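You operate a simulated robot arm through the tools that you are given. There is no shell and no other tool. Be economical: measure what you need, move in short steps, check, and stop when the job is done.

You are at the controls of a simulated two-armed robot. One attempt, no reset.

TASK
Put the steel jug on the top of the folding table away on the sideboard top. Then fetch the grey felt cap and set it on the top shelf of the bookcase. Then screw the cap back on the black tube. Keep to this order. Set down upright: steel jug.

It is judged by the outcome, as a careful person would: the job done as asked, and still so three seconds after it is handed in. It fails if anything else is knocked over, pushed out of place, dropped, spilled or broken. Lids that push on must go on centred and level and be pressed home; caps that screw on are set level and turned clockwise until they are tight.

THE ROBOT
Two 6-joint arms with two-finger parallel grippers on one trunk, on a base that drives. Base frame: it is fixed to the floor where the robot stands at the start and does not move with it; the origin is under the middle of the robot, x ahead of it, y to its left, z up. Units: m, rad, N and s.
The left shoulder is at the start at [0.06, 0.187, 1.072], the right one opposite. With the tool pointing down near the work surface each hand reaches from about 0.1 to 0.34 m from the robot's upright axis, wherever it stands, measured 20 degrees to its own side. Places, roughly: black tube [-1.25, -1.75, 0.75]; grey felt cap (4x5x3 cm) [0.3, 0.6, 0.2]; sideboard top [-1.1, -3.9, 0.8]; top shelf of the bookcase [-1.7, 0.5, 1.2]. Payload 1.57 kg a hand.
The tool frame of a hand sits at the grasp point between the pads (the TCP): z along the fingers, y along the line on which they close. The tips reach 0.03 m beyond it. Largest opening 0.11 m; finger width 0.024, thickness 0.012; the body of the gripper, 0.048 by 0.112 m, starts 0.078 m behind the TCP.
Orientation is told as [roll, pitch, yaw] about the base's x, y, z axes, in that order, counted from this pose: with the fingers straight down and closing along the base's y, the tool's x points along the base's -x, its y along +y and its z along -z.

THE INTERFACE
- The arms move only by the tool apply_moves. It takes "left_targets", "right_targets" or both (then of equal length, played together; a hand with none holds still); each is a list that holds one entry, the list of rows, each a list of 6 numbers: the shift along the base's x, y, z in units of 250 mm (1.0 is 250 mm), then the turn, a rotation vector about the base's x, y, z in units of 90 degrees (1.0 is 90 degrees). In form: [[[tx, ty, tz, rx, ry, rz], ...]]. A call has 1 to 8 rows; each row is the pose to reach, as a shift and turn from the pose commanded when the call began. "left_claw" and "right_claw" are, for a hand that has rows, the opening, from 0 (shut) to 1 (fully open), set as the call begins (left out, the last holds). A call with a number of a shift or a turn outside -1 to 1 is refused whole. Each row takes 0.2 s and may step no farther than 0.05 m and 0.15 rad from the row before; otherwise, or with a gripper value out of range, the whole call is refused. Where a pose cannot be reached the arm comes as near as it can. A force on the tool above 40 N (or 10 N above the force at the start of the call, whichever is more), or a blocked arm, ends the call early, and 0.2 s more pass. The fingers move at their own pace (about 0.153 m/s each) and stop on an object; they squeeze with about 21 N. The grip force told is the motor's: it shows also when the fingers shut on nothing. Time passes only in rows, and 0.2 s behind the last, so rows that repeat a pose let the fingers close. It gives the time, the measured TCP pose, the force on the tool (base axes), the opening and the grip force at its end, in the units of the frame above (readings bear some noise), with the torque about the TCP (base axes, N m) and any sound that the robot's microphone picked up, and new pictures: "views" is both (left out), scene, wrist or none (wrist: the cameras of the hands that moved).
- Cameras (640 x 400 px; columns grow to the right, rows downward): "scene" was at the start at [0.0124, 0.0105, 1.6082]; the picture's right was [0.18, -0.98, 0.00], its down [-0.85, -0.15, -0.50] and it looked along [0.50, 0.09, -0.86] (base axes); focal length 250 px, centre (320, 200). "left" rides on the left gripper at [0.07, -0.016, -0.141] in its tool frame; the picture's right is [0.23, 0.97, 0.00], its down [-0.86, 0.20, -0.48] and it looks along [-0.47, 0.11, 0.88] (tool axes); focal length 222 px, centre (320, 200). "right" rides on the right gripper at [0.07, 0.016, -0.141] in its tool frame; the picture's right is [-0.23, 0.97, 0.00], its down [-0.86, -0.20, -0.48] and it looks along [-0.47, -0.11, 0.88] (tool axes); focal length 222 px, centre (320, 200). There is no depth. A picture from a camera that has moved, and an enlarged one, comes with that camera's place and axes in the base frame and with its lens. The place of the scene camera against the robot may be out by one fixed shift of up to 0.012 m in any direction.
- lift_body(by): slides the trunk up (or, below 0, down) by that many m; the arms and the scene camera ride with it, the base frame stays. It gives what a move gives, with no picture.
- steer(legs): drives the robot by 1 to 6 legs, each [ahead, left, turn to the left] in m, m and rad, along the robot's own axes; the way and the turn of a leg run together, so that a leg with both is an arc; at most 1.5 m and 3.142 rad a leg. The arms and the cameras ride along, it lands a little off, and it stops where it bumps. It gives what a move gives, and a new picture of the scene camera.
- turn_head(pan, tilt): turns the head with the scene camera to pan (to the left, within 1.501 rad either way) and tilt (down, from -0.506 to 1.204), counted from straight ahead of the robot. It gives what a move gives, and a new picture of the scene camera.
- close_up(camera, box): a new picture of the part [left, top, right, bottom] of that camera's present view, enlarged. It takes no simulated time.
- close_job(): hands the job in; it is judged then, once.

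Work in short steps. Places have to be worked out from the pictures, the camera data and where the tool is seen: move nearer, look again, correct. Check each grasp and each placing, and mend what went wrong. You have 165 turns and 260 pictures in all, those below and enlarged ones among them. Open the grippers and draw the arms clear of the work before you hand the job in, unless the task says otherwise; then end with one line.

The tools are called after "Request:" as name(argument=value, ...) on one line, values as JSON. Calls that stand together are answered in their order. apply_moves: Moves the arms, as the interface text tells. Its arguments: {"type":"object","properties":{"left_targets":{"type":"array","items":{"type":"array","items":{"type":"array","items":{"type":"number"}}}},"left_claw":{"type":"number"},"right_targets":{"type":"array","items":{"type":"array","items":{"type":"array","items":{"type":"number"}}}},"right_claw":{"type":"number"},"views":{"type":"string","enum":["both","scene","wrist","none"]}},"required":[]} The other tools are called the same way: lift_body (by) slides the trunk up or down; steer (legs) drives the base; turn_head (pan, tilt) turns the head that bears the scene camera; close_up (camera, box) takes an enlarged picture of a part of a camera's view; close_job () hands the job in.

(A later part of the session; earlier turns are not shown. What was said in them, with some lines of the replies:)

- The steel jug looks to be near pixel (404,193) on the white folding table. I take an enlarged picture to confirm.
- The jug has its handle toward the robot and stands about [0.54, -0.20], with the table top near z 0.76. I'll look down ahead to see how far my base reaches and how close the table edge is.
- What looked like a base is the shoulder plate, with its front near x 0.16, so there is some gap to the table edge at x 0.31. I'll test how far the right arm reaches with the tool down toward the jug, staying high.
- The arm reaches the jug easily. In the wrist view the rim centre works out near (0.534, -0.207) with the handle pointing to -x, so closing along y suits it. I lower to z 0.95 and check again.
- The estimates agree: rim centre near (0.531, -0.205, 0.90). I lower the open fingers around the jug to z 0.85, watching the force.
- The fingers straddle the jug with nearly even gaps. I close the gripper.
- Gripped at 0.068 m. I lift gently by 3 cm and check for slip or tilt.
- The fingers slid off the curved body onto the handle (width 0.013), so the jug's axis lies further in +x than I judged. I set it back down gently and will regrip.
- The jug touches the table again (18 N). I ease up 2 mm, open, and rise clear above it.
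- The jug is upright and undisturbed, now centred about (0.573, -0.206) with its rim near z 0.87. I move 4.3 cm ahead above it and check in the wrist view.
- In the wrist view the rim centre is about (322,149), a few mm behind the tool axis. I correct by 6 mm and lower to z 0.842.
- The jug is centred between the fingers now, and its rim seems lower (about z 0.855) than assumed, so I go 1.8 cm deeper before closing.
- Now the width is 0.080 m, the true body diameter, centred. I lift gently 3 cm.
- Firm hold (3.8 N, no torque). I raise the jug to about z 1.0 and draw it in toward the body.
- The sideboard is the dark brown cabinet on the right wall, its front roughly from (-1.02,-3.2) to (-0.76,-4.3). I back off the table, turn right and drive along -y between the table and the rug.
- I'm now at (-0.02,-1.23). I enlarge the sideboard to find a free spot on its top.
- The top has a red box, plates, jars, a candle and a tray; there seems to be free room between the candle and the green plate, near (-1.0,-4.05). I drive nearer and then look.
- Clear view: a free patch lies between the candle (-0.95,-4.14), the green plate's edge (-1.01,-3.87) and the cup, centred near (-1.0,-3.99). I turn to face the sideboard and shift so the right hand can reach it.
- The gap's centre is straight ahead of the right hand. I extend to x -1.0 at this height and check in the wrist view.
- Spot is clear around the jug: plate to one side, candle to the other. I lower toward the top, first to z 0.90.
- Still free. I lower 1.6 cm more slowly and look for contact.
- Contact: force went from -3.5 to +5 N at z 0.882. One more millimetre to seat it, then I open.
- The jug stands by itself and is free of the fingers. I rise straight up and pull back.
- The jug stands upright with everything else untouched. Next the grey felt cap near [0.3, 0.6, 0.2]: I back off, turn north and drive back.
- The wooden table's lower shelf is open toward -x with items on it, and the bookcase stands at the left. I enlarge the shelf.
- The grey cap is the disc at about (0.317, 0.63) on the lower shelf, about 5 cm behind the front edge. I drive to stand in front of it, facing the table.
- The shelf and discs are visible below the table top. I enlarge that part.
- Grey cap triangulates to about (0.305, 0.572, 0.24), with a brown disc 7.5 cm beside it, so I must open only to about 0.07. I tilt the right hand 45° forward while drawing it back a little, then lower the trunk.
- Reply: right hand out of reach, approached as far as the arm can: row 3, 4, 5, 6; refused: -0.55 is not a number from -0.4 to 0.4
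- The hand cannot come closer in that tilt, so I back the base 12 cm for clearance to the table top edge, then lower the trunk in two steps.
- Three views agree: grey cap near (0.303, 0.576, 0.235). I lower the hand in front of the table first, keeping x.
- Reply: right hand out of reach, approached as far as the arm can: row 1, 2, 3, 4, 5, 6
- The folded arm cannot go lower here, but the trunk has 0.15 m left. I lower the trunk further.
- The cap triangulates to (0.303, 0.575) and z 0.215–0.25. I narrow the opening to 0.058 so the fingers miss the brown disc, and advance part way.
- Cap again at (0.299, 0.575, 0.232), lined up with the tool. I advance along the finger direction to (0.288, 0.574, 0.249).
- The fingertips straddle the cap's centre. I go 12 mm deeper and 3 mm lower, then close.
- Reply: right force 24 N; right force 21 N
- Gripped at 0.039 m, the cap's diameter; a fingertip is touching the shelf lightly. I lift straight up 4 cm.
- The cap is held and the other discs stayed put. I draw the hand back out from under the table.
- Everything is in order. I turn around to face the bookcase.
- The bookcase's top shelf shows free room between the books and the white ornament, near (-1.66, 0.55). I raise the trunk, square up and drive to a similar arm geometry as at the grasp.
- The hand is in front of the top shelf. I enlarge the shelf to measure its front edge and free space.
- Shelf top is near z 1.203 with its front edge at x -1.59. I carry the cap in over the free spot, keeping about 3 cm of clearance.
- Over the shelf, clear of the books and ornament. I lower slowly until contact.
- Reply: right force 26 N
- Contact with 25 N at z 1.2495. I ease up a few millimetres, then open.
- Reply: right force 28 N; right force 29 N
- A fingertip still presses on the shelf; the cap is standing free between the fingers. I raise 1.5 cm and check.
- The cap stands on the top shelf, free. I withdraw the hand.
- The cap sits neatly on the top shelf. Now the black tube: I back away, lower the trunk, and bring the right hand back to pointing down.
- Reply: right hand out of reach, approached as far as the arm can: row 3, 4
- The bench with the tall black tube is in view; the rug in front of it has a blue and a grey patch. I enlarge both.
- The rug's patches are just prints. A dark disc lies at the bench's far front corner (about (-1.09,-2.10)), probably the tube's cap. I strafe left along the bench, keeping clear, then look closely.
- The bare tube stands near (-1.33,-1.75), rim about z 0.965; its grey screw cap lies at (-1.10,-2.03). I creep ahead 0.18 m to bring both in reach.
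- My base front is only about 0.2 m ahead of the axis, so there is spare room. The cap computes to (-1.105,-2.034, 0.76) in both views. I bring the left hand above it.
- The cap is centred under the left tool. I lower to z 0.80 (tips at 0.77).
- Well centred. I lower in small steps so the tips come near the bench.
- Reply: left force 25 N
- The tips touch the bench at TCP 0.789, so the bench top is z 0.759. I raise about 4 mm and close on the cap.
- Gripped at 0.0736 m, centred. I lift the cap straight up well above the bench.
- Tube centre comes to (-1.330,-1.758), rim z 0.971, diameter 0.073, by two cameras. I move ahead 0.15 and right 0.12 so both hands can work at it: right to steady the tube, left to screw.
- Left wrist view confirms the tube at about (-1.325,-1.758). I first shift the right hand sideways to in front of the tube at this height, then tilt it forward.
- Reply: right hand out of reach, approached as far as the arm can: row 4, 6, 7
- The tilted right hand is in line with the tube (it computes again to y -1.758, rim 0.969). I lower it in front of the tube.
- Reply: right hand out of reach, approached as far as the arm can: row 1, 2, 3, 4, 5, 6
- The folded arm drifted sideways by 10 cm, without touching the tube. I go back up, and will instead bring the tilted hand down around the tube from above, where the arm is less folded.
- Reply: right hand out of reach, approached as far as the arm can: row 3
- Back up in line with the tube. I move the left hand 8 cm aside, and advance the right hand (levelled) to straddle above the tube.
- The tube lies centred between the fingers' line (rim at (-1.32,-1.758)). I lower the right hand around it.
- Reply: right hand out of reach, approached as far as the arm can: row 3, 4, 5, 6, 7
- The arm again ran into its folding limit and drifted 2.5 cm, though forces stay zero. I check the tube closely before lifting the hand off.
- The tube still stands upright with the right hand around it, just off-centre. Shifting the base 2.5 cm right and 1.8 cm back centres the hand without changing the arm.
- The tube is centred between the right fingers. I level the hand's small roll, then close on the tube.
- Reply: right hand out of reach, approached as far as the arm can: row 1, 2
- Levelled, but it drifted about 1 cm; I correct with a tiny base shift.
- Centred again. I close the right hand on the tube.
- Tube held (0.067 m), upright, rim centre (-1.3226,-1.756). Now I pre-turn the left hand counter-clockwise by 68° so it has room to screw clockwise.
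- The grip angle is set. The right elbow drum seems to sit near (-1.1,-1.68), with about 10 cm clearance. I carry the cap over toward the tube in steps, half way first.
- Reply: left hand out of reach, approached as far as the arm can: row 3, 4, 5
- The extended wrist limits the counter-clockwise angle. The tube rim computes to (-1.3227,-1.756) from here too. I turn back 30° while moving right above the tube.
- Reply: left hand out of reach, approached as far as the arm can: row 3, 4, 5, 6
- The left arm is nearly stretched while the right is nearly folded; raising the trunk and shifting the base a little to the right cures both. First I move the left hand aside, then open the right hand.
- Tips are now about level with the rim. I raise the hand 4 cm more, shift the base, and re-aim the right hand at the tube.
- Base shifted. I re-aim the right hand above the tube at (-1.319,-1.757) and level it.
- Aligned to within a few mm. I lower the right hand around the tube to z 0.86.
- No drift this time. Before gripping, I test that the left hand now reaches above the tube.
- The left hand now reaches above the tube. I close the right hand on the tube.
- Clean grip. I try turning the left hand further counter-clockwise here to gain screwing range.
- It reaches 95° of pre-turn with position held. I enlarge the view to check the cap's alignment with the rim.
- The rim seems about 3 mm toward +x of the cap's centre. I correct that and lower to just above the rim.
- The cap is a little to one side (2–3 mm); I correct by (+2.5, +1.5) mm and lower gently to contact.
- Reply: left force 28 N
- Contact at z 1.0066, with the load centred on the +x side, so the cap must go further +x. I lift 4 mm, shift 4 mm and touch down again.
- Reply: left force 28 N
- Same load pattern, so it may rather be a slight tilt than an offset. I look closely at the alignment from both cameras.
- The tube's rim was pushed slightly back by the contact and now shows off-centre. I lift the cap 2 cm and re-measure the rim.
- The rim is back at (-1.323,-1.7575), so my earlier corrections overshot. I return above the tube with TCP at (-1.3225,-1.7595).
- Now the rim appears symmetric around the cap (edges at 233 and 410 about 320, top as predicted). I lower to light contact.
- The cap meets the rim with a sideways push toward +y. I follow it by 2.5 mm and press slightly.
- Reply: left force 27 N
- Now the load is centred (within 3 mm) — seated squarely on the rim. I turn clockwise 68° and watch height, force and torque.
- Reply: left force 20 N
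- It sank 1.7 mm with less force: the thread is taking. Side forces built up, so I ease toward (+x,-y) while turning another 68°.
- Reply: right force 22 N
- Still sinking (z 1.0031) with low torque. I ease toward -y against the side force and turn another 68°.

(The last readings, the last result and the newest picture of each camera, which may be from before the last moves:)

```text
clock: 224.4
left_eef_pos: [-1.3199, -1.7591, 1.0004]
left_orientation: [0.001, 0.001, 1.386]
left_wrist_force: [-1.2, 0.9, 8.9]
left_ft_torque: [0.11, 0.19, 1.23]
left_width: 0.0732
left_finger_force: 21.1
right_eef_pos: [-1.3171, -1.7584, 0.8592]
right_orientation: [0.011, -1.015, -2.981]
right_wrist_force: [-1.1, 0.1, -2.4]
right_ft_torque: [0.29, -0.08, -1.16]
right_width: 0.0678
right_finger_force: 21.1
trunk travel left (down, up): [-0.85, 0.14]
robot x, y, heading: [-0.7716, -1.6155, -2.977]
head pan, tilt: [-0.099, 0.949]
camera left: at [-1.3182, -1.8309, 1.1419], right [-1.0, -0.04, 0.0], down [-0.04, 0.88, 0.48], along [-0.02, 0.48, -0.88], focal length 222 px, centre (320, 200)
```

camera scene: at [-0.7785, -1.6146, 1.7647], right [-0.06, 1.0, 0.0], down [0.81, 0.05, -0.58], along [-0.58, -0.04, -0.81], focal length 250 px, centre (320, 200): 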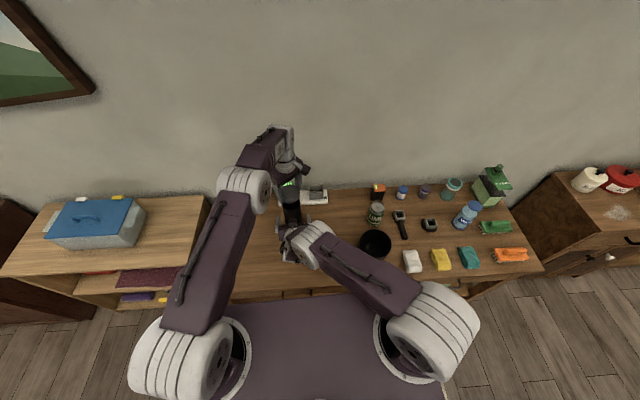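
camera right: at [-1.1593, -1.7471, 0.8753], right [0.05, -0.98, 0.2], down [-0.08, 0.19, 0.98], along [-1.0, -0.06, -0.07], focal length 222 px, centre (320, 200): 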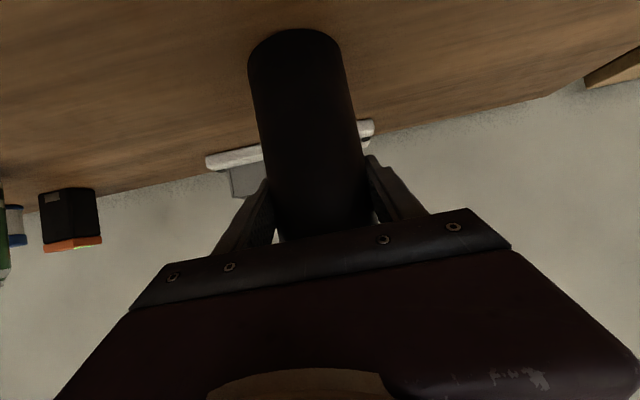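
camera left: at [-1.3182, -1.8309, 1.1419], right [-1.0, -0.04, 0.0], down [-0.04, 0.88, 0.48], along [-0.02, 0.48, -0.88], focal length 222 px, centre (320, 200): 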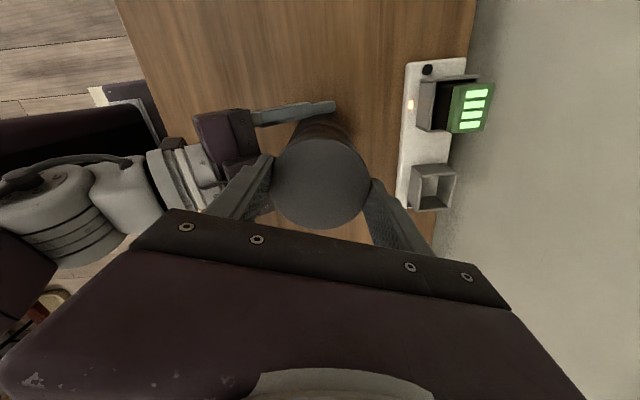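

Torque jumped to 1.23 N m and z is 1.0004: it seems to be tightening. I turn a little more to confirm it is tight.

Request:
apply_moves(left_targets=[[[0, 0, 0, 0, 0, -0.05], [0, 0, 0, 0, 0, -0.1], [0, 0, 0, 0, 0, -0.15]]], left_claw=0.0, views="none")

Request:
close_up(camera="left", box=[230, 80, 410, 240])

Request:
close_up(camera="scene", box=[260, 160, 330, 240])

```text
clock: 225.2
left_eef_pos: [-1.3197, -1.7593, 1.0003]
left_orientation: [-0.001, 0.001, 1.15]
left_wrist_force: [0.8, 3.4, 3.9]
left_ft_torque: [0.01, 0.06, 0.93]
left_width: 0.0732
left_finger_force: 21.5
right_eef_pos: [-1.3177, -1.7587, 0.86]
right_orientation: [0.011, -1.015, -2.981]
right_wrist_force: [-0.6, -0.8, -0.8]
right_ft_torque: [0.75, -0.12, -0.83]
right_width: 0.071
right_finger_force: 20.7
trunk travel left (down, up): [-0.85, 0.14]
robot x, y, heading: [-0.7697, -1.6196, -2.975]
head pan, tilt: [-0.099, 0.949]
```

```text
2.50 times, centred on (320, 160) of left
camera zoom: at [-1.335, -1.8299, 1.1419], right [-0.98, 0.19, 0.0], down [0.17, 0.86, 0.48], along [0.09, 0.47, -0.88], focal length 555 px, centre (320, 300)
```

zoom: 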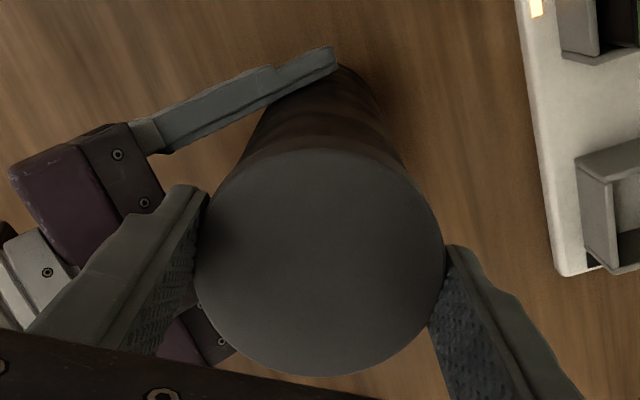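

```text
5.00 times, centred on (295, 200) of scene
camera zoom: at [-0.7768, -1.6139, 1.7647], right [-0.06, 1.0, 0.0], down [0.81, 0.05, -0.58], along [-0.58, -0.04, -0.81], focal length 1248 px, centre (445, 200)
```

zoom: 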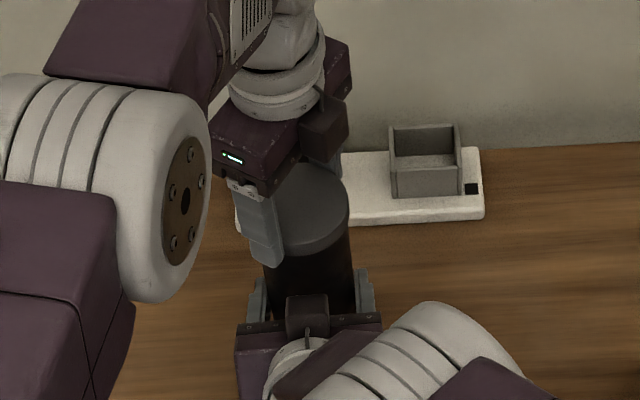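

The torque stays near 1 N m, height no longer changes and the tube begins to turn in the right hand: the cap is tight. I open the left hand, lift it clear and inspect.

Request:
apply_moves(left_targets=[[[0, 0, 0, 0, 0, 0.03], [0, 0, 0, 0, 0, 0.03], [0, 0, 0, 0, 0, 0.03], [0, 0, 0, 0, 0, 0.03]]], left_claw=1.0, views="none")

Request:
apply_moves(left_targets=[[[0, 0, 0.06, 0, 0, 0], [0, 0, 0.16, 0, 0, 0], [0, 0, 0.28, 0, 0, 0], [0, -0.15, 0.36, 0, 0, 0], [0, -0.33, 0.36, 0, 0, 0], [0, -0.5, 0.36, 0, 0, 0]]], left_claw=1.0, views="both")

Request:
close_up(camera="scene", box=[260, 160, 330, 240])

```text
clock: 226.2
left_eef_pos: [-1.3204, -1.7605, 1.0009]
left_orientation: [-0.001, 0.002, 1.198]
left_wrist_force: [0.1, -0.1, -0.9]
left_ft_torque: [0.05, 0.01, -0.01]
left_width: 0.1102
left_finger_force: 0.0
right_eef_pos: [-1.3181, -1.7588, 0.8603]
right_orientation: [0.012, -1.015, -2.981]
right_wrist_force: [-0.9, 0.2, 3.4]
right_ft_torque: [0.12, -0.05, -0.03]
right_width: 0.0708
right_finger_force: 21.5
trunk travel left (down, up): [-0.85, 0.14]
robot x, y, heading: [-0.7715, -1.6191, -2.98]
head pan, tilt: [-0.099, 0.949]
```

```text
clock: 227.6
left_eef_pos: [-1.3202, -1.8871, 1.0897]
left_orientation: [0.003, 0.0, 1.196]
left_wrist_force: [-0.9, 0.0, 0.0]
left_ft_torque: [0.01, -0.02, -0.01]
left_width: 0.11
left_finger_force: 0.0
right_eef_pos: [-1.3173, -1.7573, 0.861]
right_orientation: [0.009, -1.016, -2.981]
right_wrist_force: [-1.7, 1.2, 5.8]
right_ft_torque: [0.26, -0.02, 0.06]
right_width: 0.071
right_finger_force: 20.7
trunk travel left (down, up): [-0.85, 0.14]
robot x, y, heading: [-0.7687, -1.6189, -2.98]
head pan, tilt: [-0.099, 0.949]
camera scene: at [-0.7762, -1.6156, 1.7648], right [-0.06, 1.0, 0.0], down [0.81, 0.05, -0.58], along [-0.58, -0.04, -0.81], focal length 250 px, centre (320, 200)
camera left: at [-1.3306, -1.9577, 1.2314], right [-0.99, 0.14, 0.0], down [0.13, 0.87, 0.48], along [0.07, 0.47, -0.88], focal length 222 px, centre (320, 200)
```

scene: 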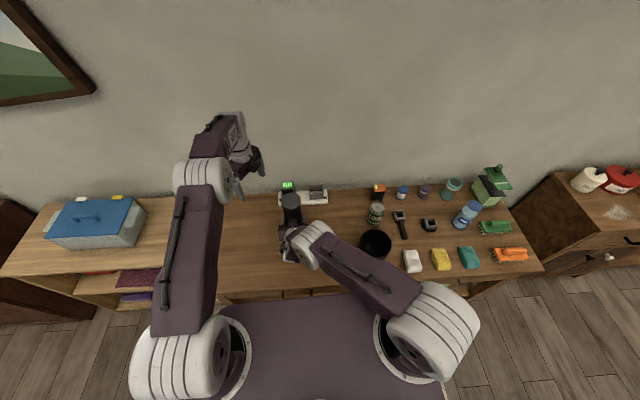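
left: 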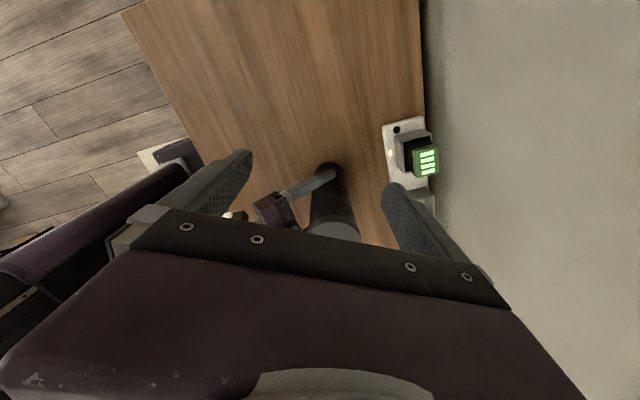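

```text
5.00 times, centred on (295, 200) of scene
camera zoom: at [-0.7762, -1.6156, 1.7648], right [-0.06, 1.0, 0.0], down [0.81, 0.05, -0.58], along [-0.58, -0.04, -0.81], focal length 1248 px, centre (445, 200)
```

zoom: 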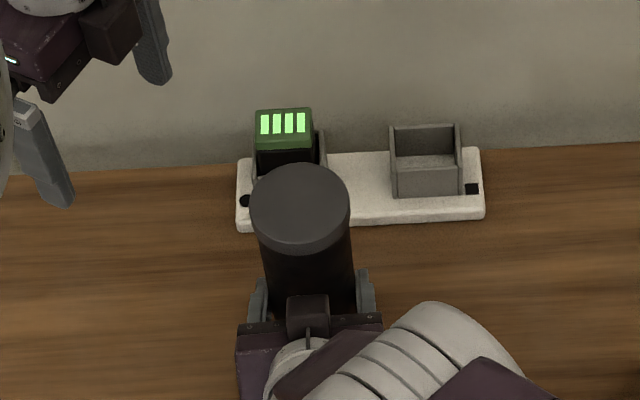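

The cap sits centred and level on the tube. Now I open the right hand and check before raising it.

Request:
apply_moves(right_targets=[[[0, 0, 0, 0, 0, 0], [0, 0, 0, 0, 0, 0], [0, 0, 0, 0, 0, 0]]], right_claw=1.0, views="wrist")

Request:
close_up(camera="scene", box=[260, 160, 330, 240])

```text
clock: 228.4
left_eef_pos: [-1.3206, -1.8856, 1.0897]
left_orientation: [-0.001, 0.001, 1.197]
left_wrist_force: [0.2, -0.2, 0.5]
left_ft_torque: [0.01, 0.01, -0.02]
left_width: 0.11
left_finger_force: 0.1
right_eef_pos: [-1.3174, -1.7585, 0.8595]
right_orientation: [0.012, -1.014, -2.981]
right_wrist_force: [0.3, 0.9, -0.9]
right_ft_torque: [0.01, -0.03, 0.0]
right_width: 0.11
right_finger_force: 0.0
trunk travel left (down, up): [-0.85, 0.14]
robot x, y, heading: [-0.7716, -1.6185, -2.982]
head pan, tilt: [-0.099, 0.949]
camera right: at [-1.1594, -1.747, 0.8752], right [0.05, -0.98, 0.2], down [-0.08, 0.19, 0.98], along [-1.0, -0.06, -0.07], focal length 222 px, centre (320, 200)
```

right: 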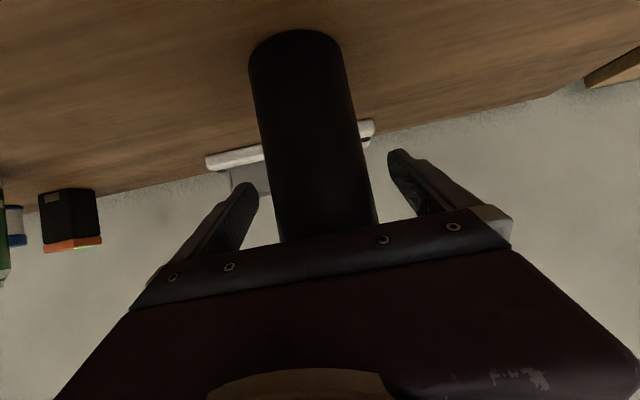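

```text
5.00 times, centred on (295, 200) of scene
camera zoom: at [-0.7776, -1.6142, 1.7647], right [-0.06, 1.0, 0.0], down [0.81, 0.05, -0.58], along [-0.58, -0.04, -0.81], focal length 1248 px, centre (445, 200)
```

zoom: 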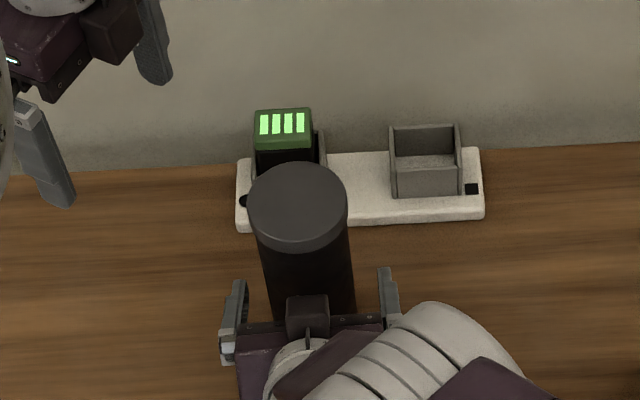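

The tube stands upright and free. I move the left hand further away and raise the right hand straight up off the tube.

Request:
apply_moves(left_targets=[[[0.1, -0.1, 0, 0, 0, 0], [0.2, -0.2, 0.05, 0, 0, 0], [0.3, -0.3, 0.1, 0, 0, 0], [0.4, -0.4, 0.1, 0, 0, 0]]], views="none")

Request:
apply_moves(right_targets=[[[0, 0, 0.12, 0, 0, 0], [0, 0, 0.26, 0, 0, 0], [0, 0, 0.4, 0, 0, 0], [0, 0, 0.54, 0, 0, 0], [0, 0, 0.7, 0, 0, 0], [0, 0, 0.86, 0, 0, 0]]], right_claw=1.0, views="both")

```text
clock: 229.4
left_eef_pos: [-1.2215, -1.9867, 1.1153]
left_orientation: [0.002, 0.0, 1.196]
left_wrist_force: [-0.6, -0.4, -0.9]
left_ft_torque: [0.0, 0.04, 0.0]
left_width: 0.1101
left_finger_force: 0.1
right_eef_pos: [-1.3173, -1.7583, 0.8601]
right_orientation: [0.01, -1.017, -2.979]
right_wrist_force: [0.0, -0.7, 0.5]
right_ft_torque: [-0.01, -0.01, 0.02]
right_width: 0.1097
right_finger_force: 0.1
trunk travel left (down, up): [-0.85, 0.14]
robot x, y, heading: [-0.7726, -1.6196, -2.981]
head pan, tilt: [-0.099, 0.949]
```

```text
clock: 230.8
left_eef_pos: [-1.2229, -1.9859, 1.1157]
left_orientation: [0.001, 0.003, 1.198]
left_wrist_force: [-0.2, -0.4, -0.3]
left_ft_torque: [-0.02, 0.02, 0.01]
left_width: 0.1101
left_finger_force: 0.0
right_eef_pos: [-1.314, -1.7582, 1.0758]
right_orientation: [0.012, -1.016, -2.981]
right_wrist_force: [-0.7, -0.1, 0.1]
right_ft_torque: [-0.01, -0.03, -0.03]
right_width: 0.1101
right_finger_force: 0.1
trunk travel left (down, up): [-0.85, 0.14]
robot x, y, heading: [-0.7718, -1.6182, -2.984]
head pan, tilt: [-0.099, 0.949]
camera scene: at [-0.7763, -1.614, 1.7647], right [-0.06, 1.0, 0.0], down [0.81, 0.05, -0.58], along [-0.58, -0.04, -0.81], focal length 250 px, centre (320, 200)
camera right: at [-1.1561, -1.7466, 1.091], right [0.05, -0.98, 0.2], down [-0.08, 0.19, 0.98], along [-1.0, -0.06, -0.07], focal length 222 px, centre (320, 200)
```

scene: 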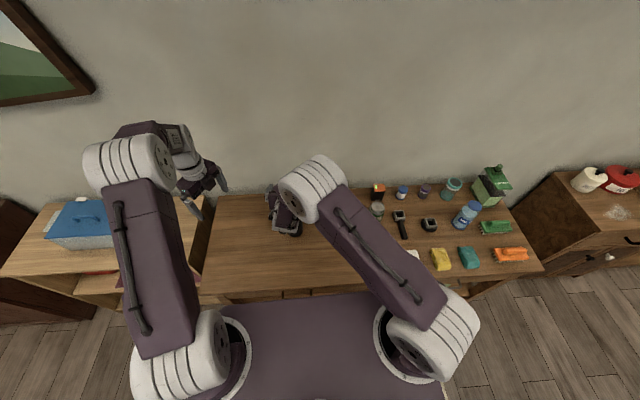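
right: 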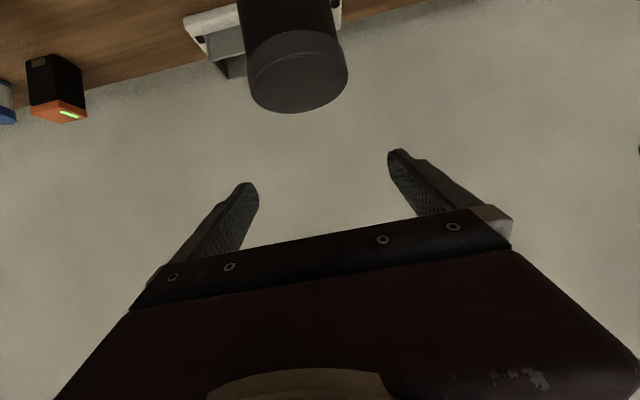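

The hand is clear of the capped tube. I back the robot away and take a final look.

Request:
steer(legs=[[-0.3, 0, 0]])

Request:
turn_head(pan=0.0, tilt=0.6)

Request:
close_up(camera="scene", box=[240, 170, 400, 290])

Request:
close_up(camera="right", box=[220, 60, 420, 220])

```text
clock: 232.8
left_eef_pos: [-0.9261, -1.9376, 1.1126]
left_orientation: [-0.002, 0.001, 1.196]
left_wrist_force: [0.3, -0.5, 0.3]
left_ft_torque: [0.0, 0.0, 0.03]
left_width: 0.1099
left_finger_force: 0.0
right_eef_pos: [-1.0178, -1.7094, 1.0732]
right_orientation: [0.011, -1.014, -2.981]
right_wrist_force: [-0.6, -0.2, -0.1]
right_ft_torque: [-0.02, 0.02, 0.0]
right_width: 0.1099
right_finger_force: 0.1
trunk travel left (down, up): [-0.85, 0.14]
robot x, y, heading: [-0.4731, -1.5675, -2.976]
head pan, tilt: [-0.099, 0.949]
camera scene: at [-0.4823, -1.566, 1.7647], right [-0.06, 1.0, 0.0], down [0.81, 0.05, -0.58], along [-0.58, -0.04, -0.81], focal length 250 px, centre (320, 200)
```

scene: 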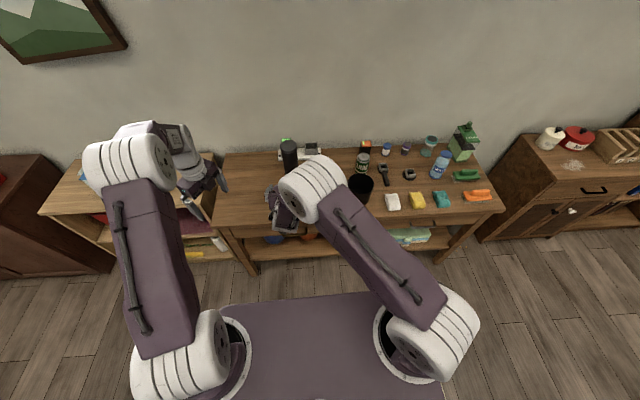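

```text
clock: 233.7
left_eef_pos: [-0.924, -1.9372, 1.1146]
left_orientation: [0.003, 0.003, 1.199]
left_wrist_force: [0.1, 0.5, 0.2]
left_ft_torque: [0.01, 0.02, 0.02]
left_width: 0.1099
left_finger_force: 0.0
right_eef_pos: [-1.0153, -1.7091, 1.0747]
right_orientation: [0.01, -1.016, -2.981]
right_wrist_force: [0.2, 0.4, -0.5]
right_ft_torque: [0.0, 0.01, 0.0]
right_width: 0.11
right_finger_force: 0.1
trunk travel left (down, up): [-0.85, 0.14]
robot x, y, heading: [-0.4722, -1.5702, -2.98]
head pan, tilt: [0.0, 0.6]
camera scene: at [-0.493, -1.5749, 1.7931], right [-0.16, 0.99, 0.0], down [0.56, 0.09, -0.82], along [-0.81, -0.13, -0.57], focal length 250 px, centre (320, 200)
```

scene: 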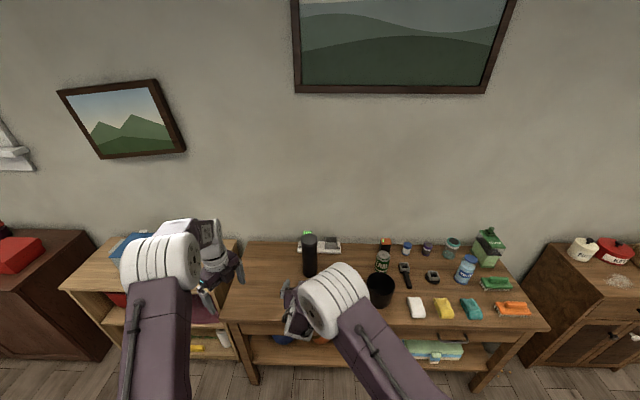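

```text
3.33 times, centred on (320, 230) of scene
camera zoom: at [-0.493, -1.5749, 1.7931], right [-0.16, 0.99, 0.0], down [0.56, 0.09, -0.82], along [-0.81, -0.13, -0.57], focal length 832 px, centre (320, 100)
```

zoom: 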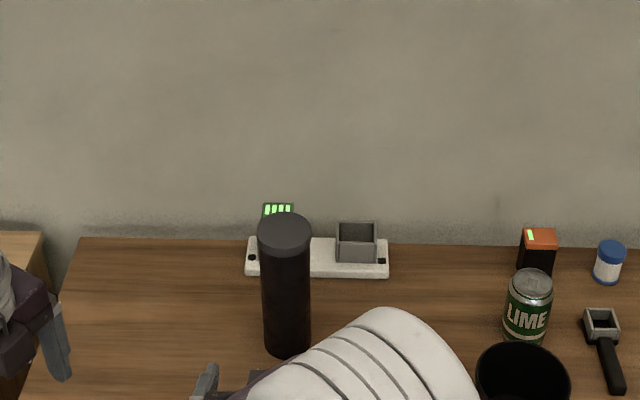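

```text
2.50 times, centred on (320, 140) of right
camera zoom: at [-0.8584, -1.6978, 1.0908], right [0.05, -0.98, 0.2], down [-0.08, 0.19, 0.98], along [-1.0, -0.06, -0.07], focal length 555 px, centre (320, 350)
```

zoom: 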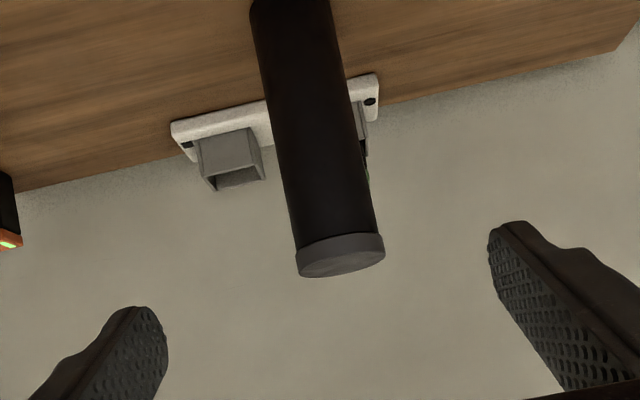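

The cap is level and centred on the upright tube. The jug is on the sideboard, the felt cap is on the top shelf, and both hands are open and clear. I hand the job in.

Request:
close_job()

```text
The job is handed in.
```

All three jobs were done in order and handed in: the steel jug stands upright on the sideboard top, the grey felt cap is on the bookcase's top shelf, and the black tube's cap is screwed on level until it stopped turning.
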